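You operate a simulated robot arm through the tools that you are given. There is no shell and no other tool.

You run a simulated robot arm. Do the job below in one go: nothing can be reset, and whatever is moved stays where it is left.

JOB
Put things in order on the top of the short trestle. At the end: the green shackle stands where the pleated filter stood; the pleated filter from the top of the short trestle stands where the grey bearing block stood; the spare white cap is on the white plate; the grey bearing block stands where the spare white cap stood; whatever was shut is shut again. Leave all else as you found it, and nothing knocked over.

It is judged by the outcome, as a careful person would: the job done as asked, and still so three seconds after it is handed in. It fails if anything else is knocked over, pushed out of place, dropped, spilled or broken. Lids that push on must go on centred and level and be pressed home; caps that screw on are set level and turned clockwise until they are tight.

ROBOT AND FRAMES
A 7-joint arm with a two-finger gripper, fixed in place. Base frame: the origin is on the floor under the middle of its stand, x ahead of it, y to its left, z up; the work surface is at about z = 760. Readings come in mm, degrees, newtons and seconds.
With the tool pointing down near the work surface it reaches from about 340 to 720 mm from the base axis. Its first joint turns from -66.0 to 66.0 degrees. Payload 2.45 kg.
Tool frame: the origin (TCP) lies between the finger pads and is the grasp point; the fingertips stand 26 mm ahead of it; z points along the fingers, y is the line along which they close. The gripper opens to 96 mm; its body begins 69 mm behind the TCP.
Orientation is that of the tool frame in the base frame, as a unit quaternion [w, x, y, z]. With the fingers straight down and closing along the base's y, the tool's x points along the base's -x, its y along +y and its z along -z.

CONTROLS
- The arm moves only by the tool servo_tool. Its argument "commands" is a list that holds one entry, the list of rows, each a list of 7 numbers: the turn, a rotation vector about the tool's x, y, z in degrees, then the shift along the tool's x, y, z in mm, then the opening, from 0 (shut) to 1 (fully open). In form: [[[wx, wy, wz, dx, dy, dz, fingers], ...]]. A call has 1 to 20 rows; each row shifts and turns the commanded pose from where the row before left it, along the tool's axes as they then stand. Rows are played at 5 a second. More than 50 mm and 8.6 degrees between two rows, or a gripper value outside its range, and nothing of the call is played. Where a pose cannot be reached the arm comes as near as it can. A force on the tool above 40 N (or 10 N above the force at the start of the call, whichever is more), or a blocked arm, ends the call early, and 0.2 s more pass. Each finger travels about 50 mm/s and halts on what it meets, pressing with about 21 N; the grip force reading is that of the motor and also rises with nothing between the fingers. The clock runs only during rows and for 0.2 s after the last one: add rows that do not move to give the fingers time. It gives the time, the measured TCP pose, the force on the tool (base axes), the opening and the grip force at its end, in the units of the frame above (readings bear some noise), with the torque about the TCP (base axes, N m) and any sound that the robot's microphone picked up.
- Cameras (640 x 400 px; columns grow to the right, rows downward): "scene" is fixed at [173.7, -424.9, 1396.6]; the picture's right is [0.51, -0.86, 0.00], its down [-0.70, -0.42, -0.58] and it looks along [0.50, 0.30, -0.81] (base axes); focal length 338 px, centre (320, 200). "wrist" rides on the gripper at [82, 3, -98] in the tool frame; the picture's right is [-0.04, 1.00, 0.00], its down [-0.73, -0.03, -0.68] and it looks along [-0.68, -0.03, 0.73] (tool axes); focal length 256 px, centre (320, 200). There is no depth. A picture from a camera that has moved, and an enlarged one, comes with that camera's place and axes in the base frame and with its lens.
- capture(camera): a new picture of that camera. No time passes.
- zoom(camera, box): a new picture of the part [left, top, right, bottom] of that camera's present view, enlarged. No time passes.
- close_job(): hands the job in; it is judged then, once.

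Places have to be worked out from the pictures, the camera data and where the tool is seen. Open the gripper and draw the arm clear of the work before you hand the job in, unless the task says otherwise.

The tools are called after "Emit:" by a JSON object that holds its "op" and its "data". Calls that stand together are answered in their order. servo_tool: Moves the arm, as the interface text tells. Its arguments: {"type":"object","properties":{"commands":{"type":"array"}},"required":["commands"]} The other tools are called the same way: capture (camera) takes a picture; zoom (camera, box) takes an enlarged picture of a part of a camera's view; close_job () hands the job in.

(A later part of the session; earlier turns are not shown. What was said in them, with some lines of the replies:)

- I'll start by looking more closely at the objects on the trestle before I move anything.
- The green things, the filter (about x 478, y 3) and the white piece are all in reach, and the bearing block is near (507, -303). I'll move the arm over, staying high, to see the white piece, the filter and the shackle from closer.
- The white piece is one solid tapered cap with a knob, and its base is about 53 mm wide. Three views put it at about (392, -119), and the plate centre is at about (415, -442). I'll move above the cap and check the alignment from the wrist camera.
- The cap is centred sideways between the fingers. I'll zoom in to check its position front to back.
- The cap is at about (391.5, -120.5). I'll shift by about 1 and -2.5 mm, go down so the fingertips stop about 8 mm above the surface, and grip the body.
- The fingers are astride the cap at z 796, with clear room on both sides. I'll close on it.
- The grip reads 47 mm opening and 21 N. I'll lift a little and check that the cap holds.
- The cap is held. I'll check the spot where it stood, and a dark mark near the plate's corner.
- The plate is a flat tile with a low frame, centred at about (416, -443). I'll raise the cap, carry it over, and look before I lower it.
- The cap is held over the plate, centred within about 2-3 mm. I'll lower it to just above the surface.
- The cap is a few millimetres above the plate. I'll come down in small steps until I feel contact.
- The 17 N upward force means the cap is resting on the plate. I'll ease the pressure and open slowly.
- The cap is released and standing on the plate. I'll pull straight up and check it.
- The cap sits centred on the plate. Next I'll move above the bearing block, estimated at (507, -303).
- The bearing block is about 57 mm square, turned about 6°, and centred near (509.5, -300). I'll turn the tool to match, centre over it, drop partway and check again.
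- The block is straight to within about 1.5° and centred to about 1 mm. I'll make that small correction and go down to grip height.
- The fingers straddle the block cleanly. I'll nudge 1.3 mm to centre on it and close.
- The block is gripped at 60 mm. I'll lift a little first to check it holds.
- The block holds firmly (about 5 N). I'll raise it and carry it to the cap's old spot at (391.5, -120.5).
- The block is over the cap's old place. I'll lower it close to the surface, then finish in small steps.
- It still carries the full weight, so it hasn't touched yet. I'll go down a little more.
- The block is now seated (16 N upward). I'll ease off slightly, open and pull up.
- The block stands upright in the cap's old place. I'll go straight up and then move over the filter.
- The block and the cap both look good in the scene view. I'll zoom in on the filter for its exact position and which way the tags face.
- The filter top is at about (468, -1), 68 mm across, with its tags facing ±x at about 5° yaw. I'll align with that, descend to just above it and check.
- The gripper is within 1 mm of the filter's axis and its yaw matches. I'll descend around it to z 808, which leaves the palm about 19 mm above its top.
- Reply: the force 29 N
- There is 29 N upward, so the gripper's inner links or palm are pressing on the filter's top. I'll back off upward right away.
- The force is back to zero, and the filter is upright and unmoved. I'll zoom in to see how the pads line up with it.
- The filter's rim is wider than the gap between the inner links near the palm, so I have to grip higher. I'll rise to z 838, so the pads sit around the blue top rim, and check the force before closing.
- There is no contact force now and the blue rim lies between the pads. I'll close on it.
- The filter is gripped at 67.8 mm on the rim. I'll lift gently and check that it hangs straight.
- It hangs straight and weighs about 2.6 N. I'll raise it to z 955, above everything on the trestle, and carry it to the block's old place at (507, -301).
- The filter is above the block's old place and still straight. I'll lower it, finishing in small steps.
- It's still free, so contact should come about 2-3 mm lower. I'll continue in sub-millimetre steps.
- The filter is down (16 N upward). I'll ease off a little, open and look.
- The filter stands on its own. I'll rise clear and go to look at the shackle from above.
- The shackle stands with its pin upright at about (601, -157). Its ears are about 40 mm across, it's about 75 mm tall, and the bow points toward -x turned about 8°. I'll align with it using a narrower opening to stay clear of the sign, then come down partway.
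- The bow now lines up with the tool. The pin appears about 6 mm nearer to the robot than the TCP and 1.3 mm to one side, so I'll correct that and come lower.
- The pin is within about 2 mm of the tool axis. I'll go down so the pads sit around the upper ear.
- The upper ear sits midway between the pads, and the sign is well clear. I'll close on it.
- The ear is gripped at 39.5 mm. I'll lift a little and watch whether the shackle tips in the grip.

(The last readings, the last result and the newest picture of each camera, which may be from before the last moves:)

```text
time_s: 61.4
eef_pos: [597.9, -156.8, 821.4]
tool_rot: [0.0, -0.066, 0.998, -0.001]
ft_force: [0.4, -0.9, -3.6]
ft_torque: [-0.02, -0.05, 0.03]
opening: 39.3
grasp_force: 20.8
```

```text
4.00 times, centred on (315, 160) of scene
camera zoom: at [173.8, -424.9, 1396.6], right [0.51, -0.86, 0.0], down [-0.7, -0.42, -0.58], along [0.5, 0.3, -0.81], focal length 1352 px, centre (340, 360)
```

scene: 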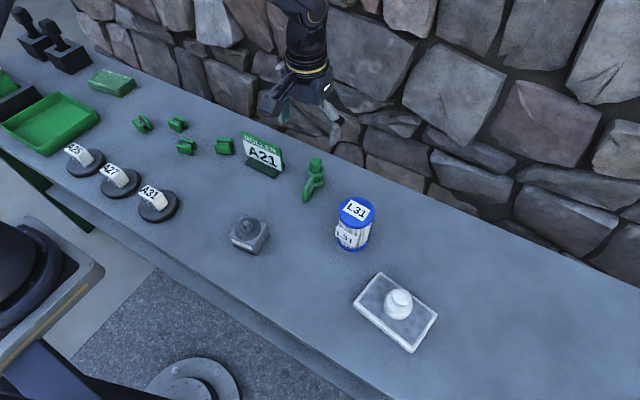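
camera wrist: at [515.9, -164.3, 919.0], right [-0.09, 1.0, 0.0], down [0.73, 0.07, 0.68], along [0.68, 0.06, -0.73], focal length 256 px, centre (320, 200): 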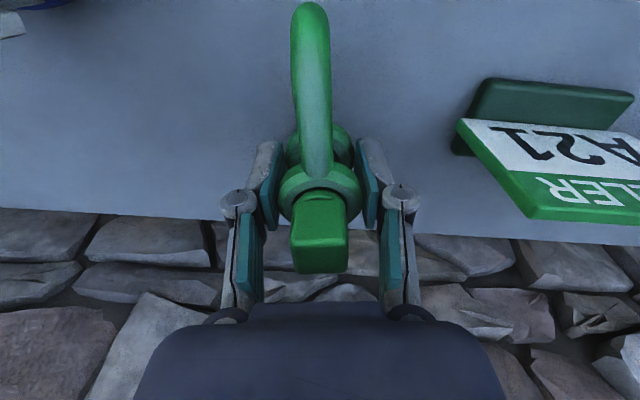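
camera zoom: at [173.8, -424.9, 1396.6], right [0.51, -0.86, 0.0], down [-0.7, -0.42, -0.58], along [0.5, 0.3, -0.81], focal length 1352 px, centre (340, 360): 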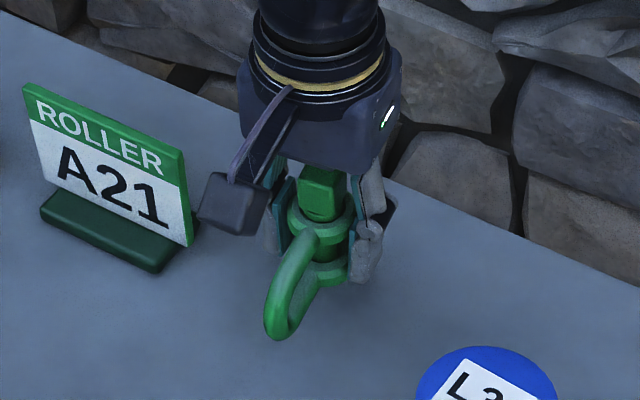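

It holds level (3.6 N). I'll raise it well above the sign and carry it to the filter's old place, setting the pin at about (480, 2) so the shackle as a whole sits centred on (466.5, 0).

Emit:
{"op": "servo_tool", "data": {"commands": [[[0, 0, 0, 0, 0, -20, 0.2], [0, 0, 0, 0, 0, -25, 0.2], [0, 0, 0, 0, 0, -25, 0.2], [0, 0, 0, 0, 0, -25, 0.2], [0, 0, 0, 0, 0, -25, 0.2], [0, 0, 0, 0, 0, -5, 0.2], [0, 0, 0, 11.94, 21.6, 0, 0.2], [0, 0, 0, 11.94, 21.6, 0, 0.2], [0, 0, 0, 11.94, 21.6, 0, 0.2], [0, 0, 0, 11.94, 21.6, 0, 0.2], [0, 0, 0, 11.94, 21.6, 0, 0.2], [0, 0, 0, 11.94, 21.6, 0, 0.2], [0, 0, 0, 11.94, 21.6, 0, 0.2], [0, 0, 0, 11.94, 21.6, 0, 0.2], [0, 0, 0, 0, 0, 0, 0.2], [0, 0, 0, 0, 0, 0, 0.2]]]}}

Emit:
{"op": "capture", "data": {"camera": "wrist"}}

Emit:
{"op": "capture", "data": {"camera": "scene"}}

```text
time_s: 64.8
eef_pos: [479.3, 1.0, 946.5]
tool_rot: [0.0, -0.066, 0.998, -0.001]
ft_force: [-0.8, -0.1, -3.6]
ft_torque: [0.02, -0.04, 0.01]
opening: 39.6
grasp_force: 21.0
```

```text
taken
camera wrist: at [397.4, -5.2, 1043.8], right [-0.09, 1.0, 0.0], down [0.73, 0.07, 0.68], along [0.68, 0.06, -0.73], focal length 256 px, centre (320, 200)
```

wrist: 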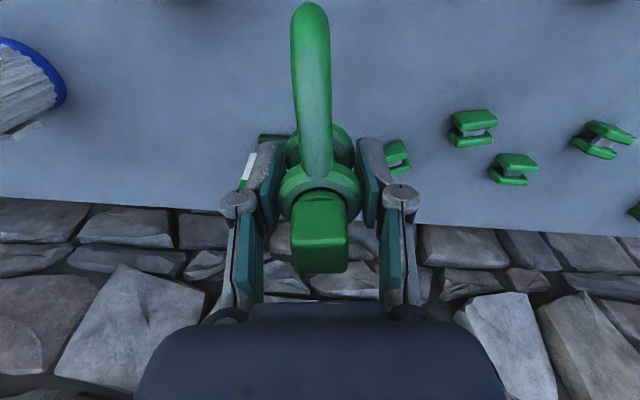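

```text
taken
```

scene: 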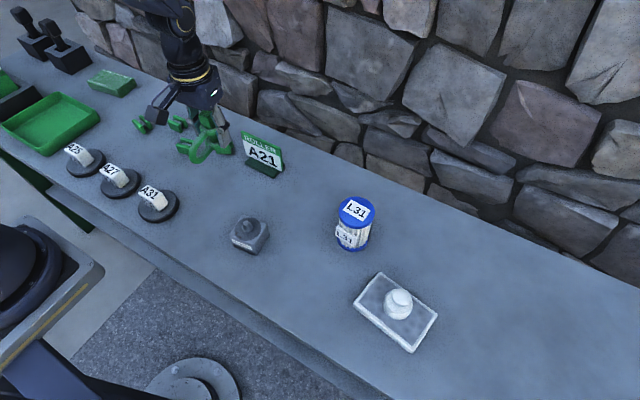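

It is over the target and hanging level, with nothing below. I'll lower it, finishing slowly.

Emit:
{"op": "servo_tool", "data": {"commands": [[[0, 0, 0, 0, 0, 25, 0.2], [0, 0, 0, 0, 0, 25, 0.2], [0, 0, 0, 0, 0, 25, 0.2], [0, 0, 0, 0, 0, 25, 0.2], [0, 0, 0, 0, 0, 22, 0.2], [0, 0, 0, 0, 0, 14, 0.2], [0, 0, 0, 0, 0, 7, 0.2], [0, 0, 0, 0, 0, 0, 0.2], [0, 0, 0, 0, 0, 2, 0.2], [0, 0, 0, 0, 0, 2, 0.2], [0, 0, 0, 0, 0, 0, 0.2]]]}}

Emit:
{"op": "capture", "data": {"camera": "wrist"}}

Emit:
{"op": "zoom", "data": {"camera": "scene", "box": [170, 100, 290, 220]}}

```text
time_s: 67.2
eef_pos: [479.9, 3.3, 798.5]
tool_rot: [0.0, -0.067, 0.998, 0.0]
ft_force: [-0.1, -0.3, -2.6]
ft_torque: [-0.01, -0.07, -0.02]
opening: 39.1
grasp_force: 21.4
```

```text
taken
camera wrist: at [397.9, -4.7, 896.3], right [-0.09, 1.0, 0.0], down [0.73, 0.07, 0.68], along [0.68, 0.06, -0.73], focal length 256 px, centre (320, 200)
```

wrist: 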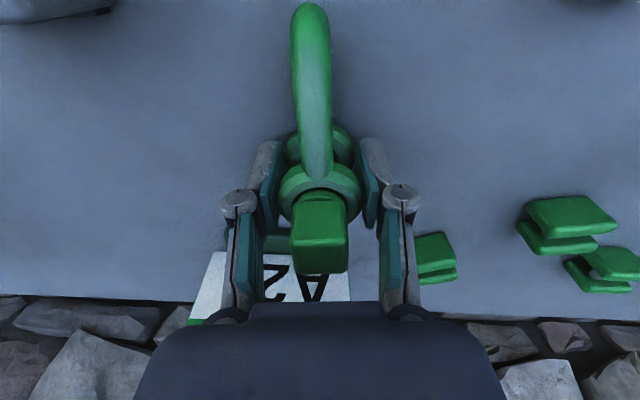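

```text
3.33 times, centred on (230, 160) of scene
camera zoom: at [173.8, -424.9, 1396.6], right [0.51, -0.86, 0.0], down [-0.7, -0.42, -0.58], along [0.5, 0.3, -0.81], focal length 1127 px, centre (620, 333)
```

zoom: 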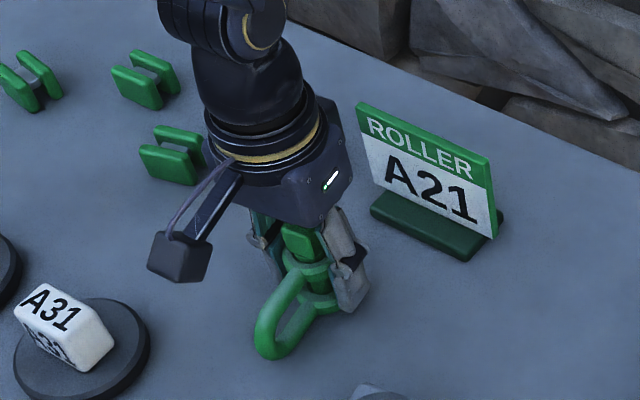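

It's about 3-4 mm above the surface and level. I'll finish in small steps.

Emit:
{"op": "servo_tool", "data": {"commands": [[[0, 0, 0, 0, 0, 1, 0.2], [0, 0, 0, 0, 0, 1, 0.2], [0, 0, 0, 0, 0, 1, 0.2], [0, 0, 0, 0, 0, 0.6, 0.2], [0, 0, 0, 0, 0, 0, 0.2]]]}}

```text
time_s: 68.4
eef_pos: [479.7, 2.9, 795.2]
tool_rot: [0.0, -0.067, 0.998, 0.001]
ft_force: [0.3, 0.5, -2.6]
ft_torque: [0.01, -0.05, 0.01]
opening: 39.6
grasp_force: 21.4
```

Emit:
{"op": "servo_tool", "data": {"commands": [[[0, 0, 0, 0, 0, 0.6, 0.2], [0, 0, 0, 0, 0, 0.6, 0.2], [0, 0, 0, 0, 0, 0, 0.2]]]}}

```text
time_s: 69.2
eef_pos: [479.3, 3.2, 794.6]
tool_rot: [0.0, -0.066, 0.998, 0.0]
ft_force: [-7.2, 3.9, 17.6]
ft_torque: [0.18, 0.22, 0.0]
opening: 39.6
grasp_force: 21.1
```

There is contact (17.6 N). I'll ease off a touch and open.

Emit:
{"op": "servo_tool", "data": {"commands": [[[0, 0, 0, 0, 0, -0.8, 0.2], [0, 0, 0, 0, 0, 0, 0.43], [0, 0, 0, 0, 0, 0, 0.5], [0, 0, 0, 0, 0, 0, 0.6], [0, 0, 0, 0, 0, 0, 0.75], [0, 0, 0, 0, 0, 0, 0.75]]]}}

Emit:
{"op": "capture", "data": {"camera": "wrist"}}

```text
time_s: 70.6
eef_pos: [480.0, 1.1, 794.3]
tool_rot: [0.0, -0.066, 0.998, 0.0]
ft_force: [0.6, -0.1, 0.5]
ft_torque: [0.01, 0.02, -0.03]
opening: 72.0
grasp_force: 0.1
```

```text
taken
camera wrist: at [398.6, -5.4, 893.0], right [-0.09, 1.0, 0.0], down [0.73, 0.07, 0.68], along [0.68, 0.06, -0.73], focal length 256 px, centre (320, 200)
```

wrist: 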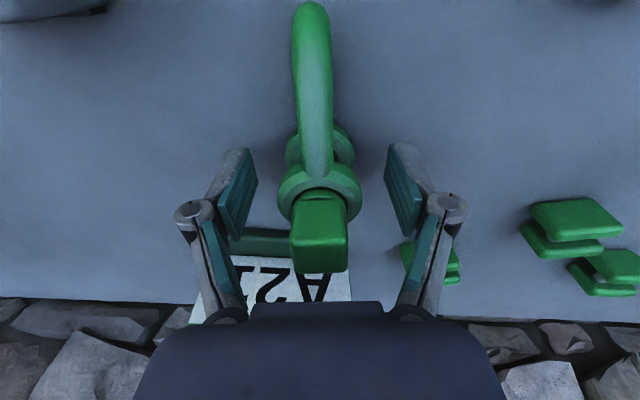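

The shackle is released and stands level. I'll rise straight up and move the arm back toward its starting pose, clear of everything.

Emit:
{"op": "servo_tool", "data": {"commands": [[[0, 0, 0, 0, 0, -15, 0.75], [0, 0, 0, 0, 0, -20, 0.75], [0, 0, 0, 0, 0, -25, 0.85], [0, 0, 0, 0, 0, -35, 1], [0, 0, 0, 0, 0, -40, 1], [0, 0, 0, 0, 0, -40, 1], [0, 0, 7.5, 0, 0, -40, 1], [0, 0, 0, 10, -30, -40, 1], [0, 0, 0, 10, -40, -30, 1], [0, 0, 0, 15, -40, -20, 1], [0, 0, 0, 15, -40, -20, 1], [0, 0, 0, 15, -40, -10, 1], [0, 0, 0, 10, -40, 0, 1], [0, 0, 0, 0, -40, 0, 1], [0, 0, 0, 0, -30, 0, 1], [0, 0, 0, 0, 0, 0, 1], [0, 0, 0, 0, 0, 0, 1]]]}}

Emit:
{"op": "capture", "data": {"camera": "wrist"}}

Emit:
{"op": "capture", "data": {"camera": "scene"}}

```text
refused: row 8 steps farther than a row can; nothing moved
```

```text
taken
camera wrist: at [398.6, -5.4, 893.0], right [-0.09, 1.0, 0.0], down [0.73, 0.07, 0.68], along [0.68, 0.06, -0.73], focal length 256 px, centre (320, 200)
```

wrist: 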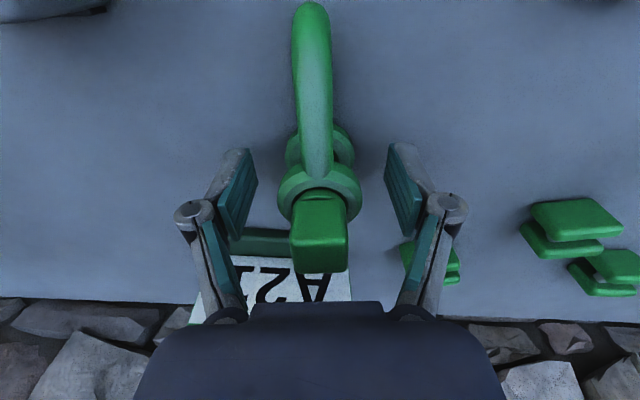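

```text
taken
```

scene: 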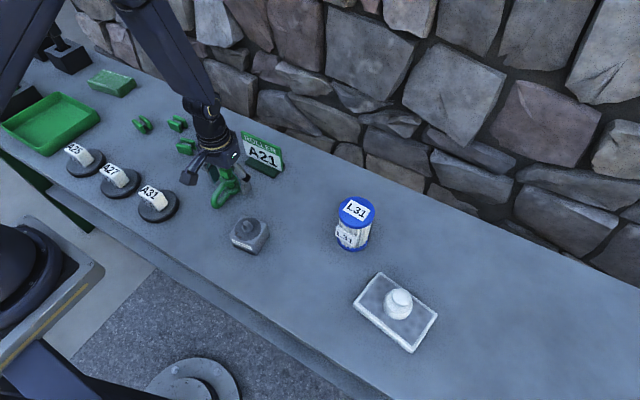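

That call was refused because one row was too long, and nothing moved. I'll repeat the retreat with shorter rows.

Emit:
{"op": "servo_tool", "data": {"commands": [[[0, 0, 0, 0, 0, -15, 0.75], [0, 0, 0, 0, 0, -20, 0.75], [0, 0, 0, 0, 0, -25, 0.85], [0, 0, 0, 0, 0, -35, 1], [0, 0, 0, 0, 0, -40, 1], [0, 0, 0, 0, 0, -40, 1], [0, 0, 7.5, 0, 0, -40, 1], [0, 0, 0, 5, -25, -35, 1], [0, 0, 0, 10, -35, -25, 1], [0, 0, 0, 15, -35, -20, 1], [0, 0, 0, 15, -35, -20, 1], [0, 0, 0, 15, -35, -10, 1], [0, 0, 0, 10, -35, 0, 1], [0, 0, 0, 0, -35, 0, 1], [0, 0, 0, 0, -35, 0, 1], [0, 0, 0, 0, -30, 0, 1], [0, 0, 0, 0, 0, 0, 1], [0, 0, 0, 0, 0, 0, 1]]]}}

Emit:
{"op": "capture", "data": {"camera": "wrist"}}

Emit:
{"op": "capture", "data": {"camera": "scene"}}

```text
time_s: 74.4
eef_pos: [409.7, -296.5, 1119.9]
tool_rot: [0.0, 0.0, 1.0, -0.001]
ft_force: [-0.1, 0.9, 0.8]
ft_torque: [-0.02, -0.03, -0.01]
opening: 95.7
grasp_force: 0.1
```

```text
taken
camera wrist: at [327.8, -294.5, 1217.7], right [0.04, 1.0, 0.0], down [0.73, -0.03, 0.68], along [0.68, -0.03, -0.73], focal length 256 px, centre (320, 200)
```

wrist: 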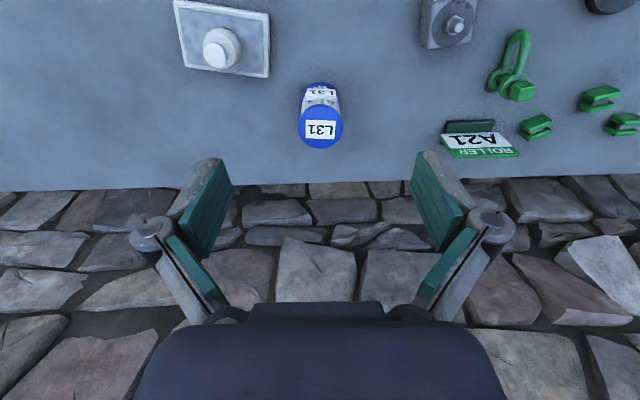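

```text
taken
```

scene: 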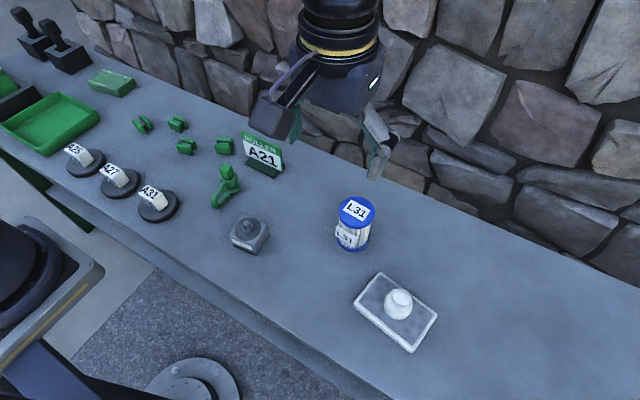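

Everything looks in place. I'll take a last close look at each item and its neighbours.

Emit:
{"op": "zoom", "data": {"camera": "scene", "box": [170, 120, 290, 220]}}

Emit:
{"op": "zoom", "data": {"camera": "scene", "box": [220, 190, 460, 360]}}

Emit:
{"op": "zoom", "data": {"camera": "scene", "box": [0, 0, 240, 240]}}

```text
4.00 times, centred on (230, 170) of scene
camera zoom: at [173.7, -424.9, 1396.6], right [0.51, -0.86, 0.0], down [-0.7, -0.42, -0.58], along [0.5, 0.3, -0.81], focal length 1352 px, centre (680, 320)
```

zoom: 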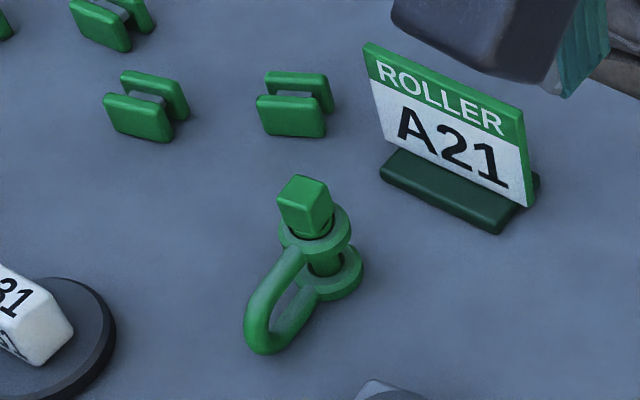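

```text
2.35 times, centred on (340, 275) of scene
camera zoom: at [173.7, -424.9, 1396.6], right [0.51, -0.86, 0.0], down [-0.7, -0.42, -0.58], along [0.5, 0.3, -0.81], focal length 796 px, centre (273, 24)
```

zoom: 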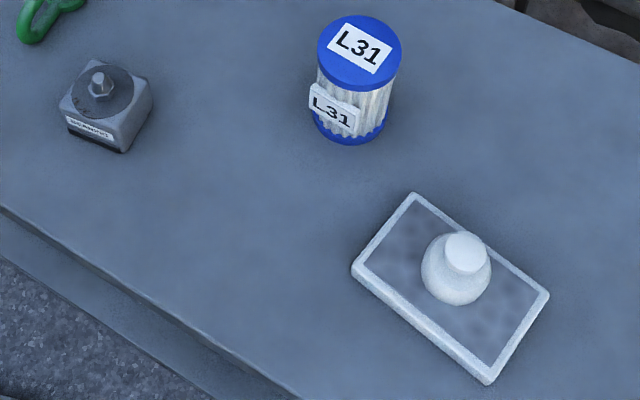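

```text
1.67 times, centred on (120, 120) of scene
camera zoom: at [173.7, -424.9, 1396.6], right [0.51, -0.86, 0.0], down [-0.7, -0.42, -0.58], along [0.5, 0.3, -0.81], focal length 564 px, centre (653, 333)
```

zoom: 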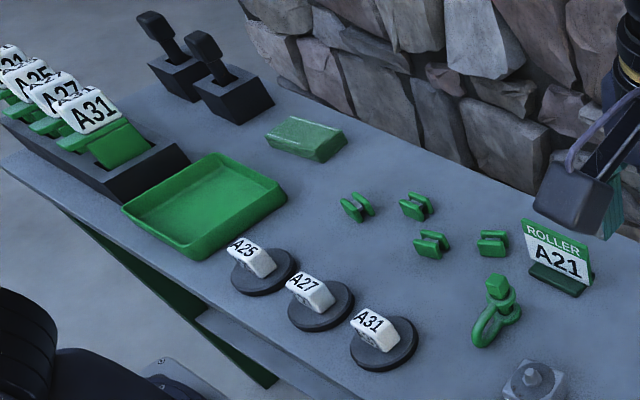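

Everything matches the job:
- **Shackle:** stands where the filter stood.
- **Filter:** stands where the block stood.
- **Block:** stands where the cap stood.
- **Cap:** sits on the white plate.

The sign, clips, discs and tray look undisturbed, nothing had to be opened, and the arm is open and clear. I'll hand the job in.

Emit:
{"op": "close_job", "data": {}}

```text
The job is handed in.
```

I've handed the job in. In the last pictures every piece was in its new place and standing upright:

- **White cap:** it sits near the middle of the white plate.
- **Grey bearing block:** it stands where the white cap stood.
- **Pleated filter (L31):** it stands where the bearing block stood.
- **Green shackle:** it stands where the filter stood. I set it so that its middle, rather than its pin, is over that spot.

Nothing had to be opened, so there was nothing to shut again. The other things on the trestle looked just as they were at the start, and the gripper was open and clear of the work.

When I first went down on the filter, the gripper pressed on its top with about 29 N. I backed off and gripped it higher, and the filter had not moved or tipped.
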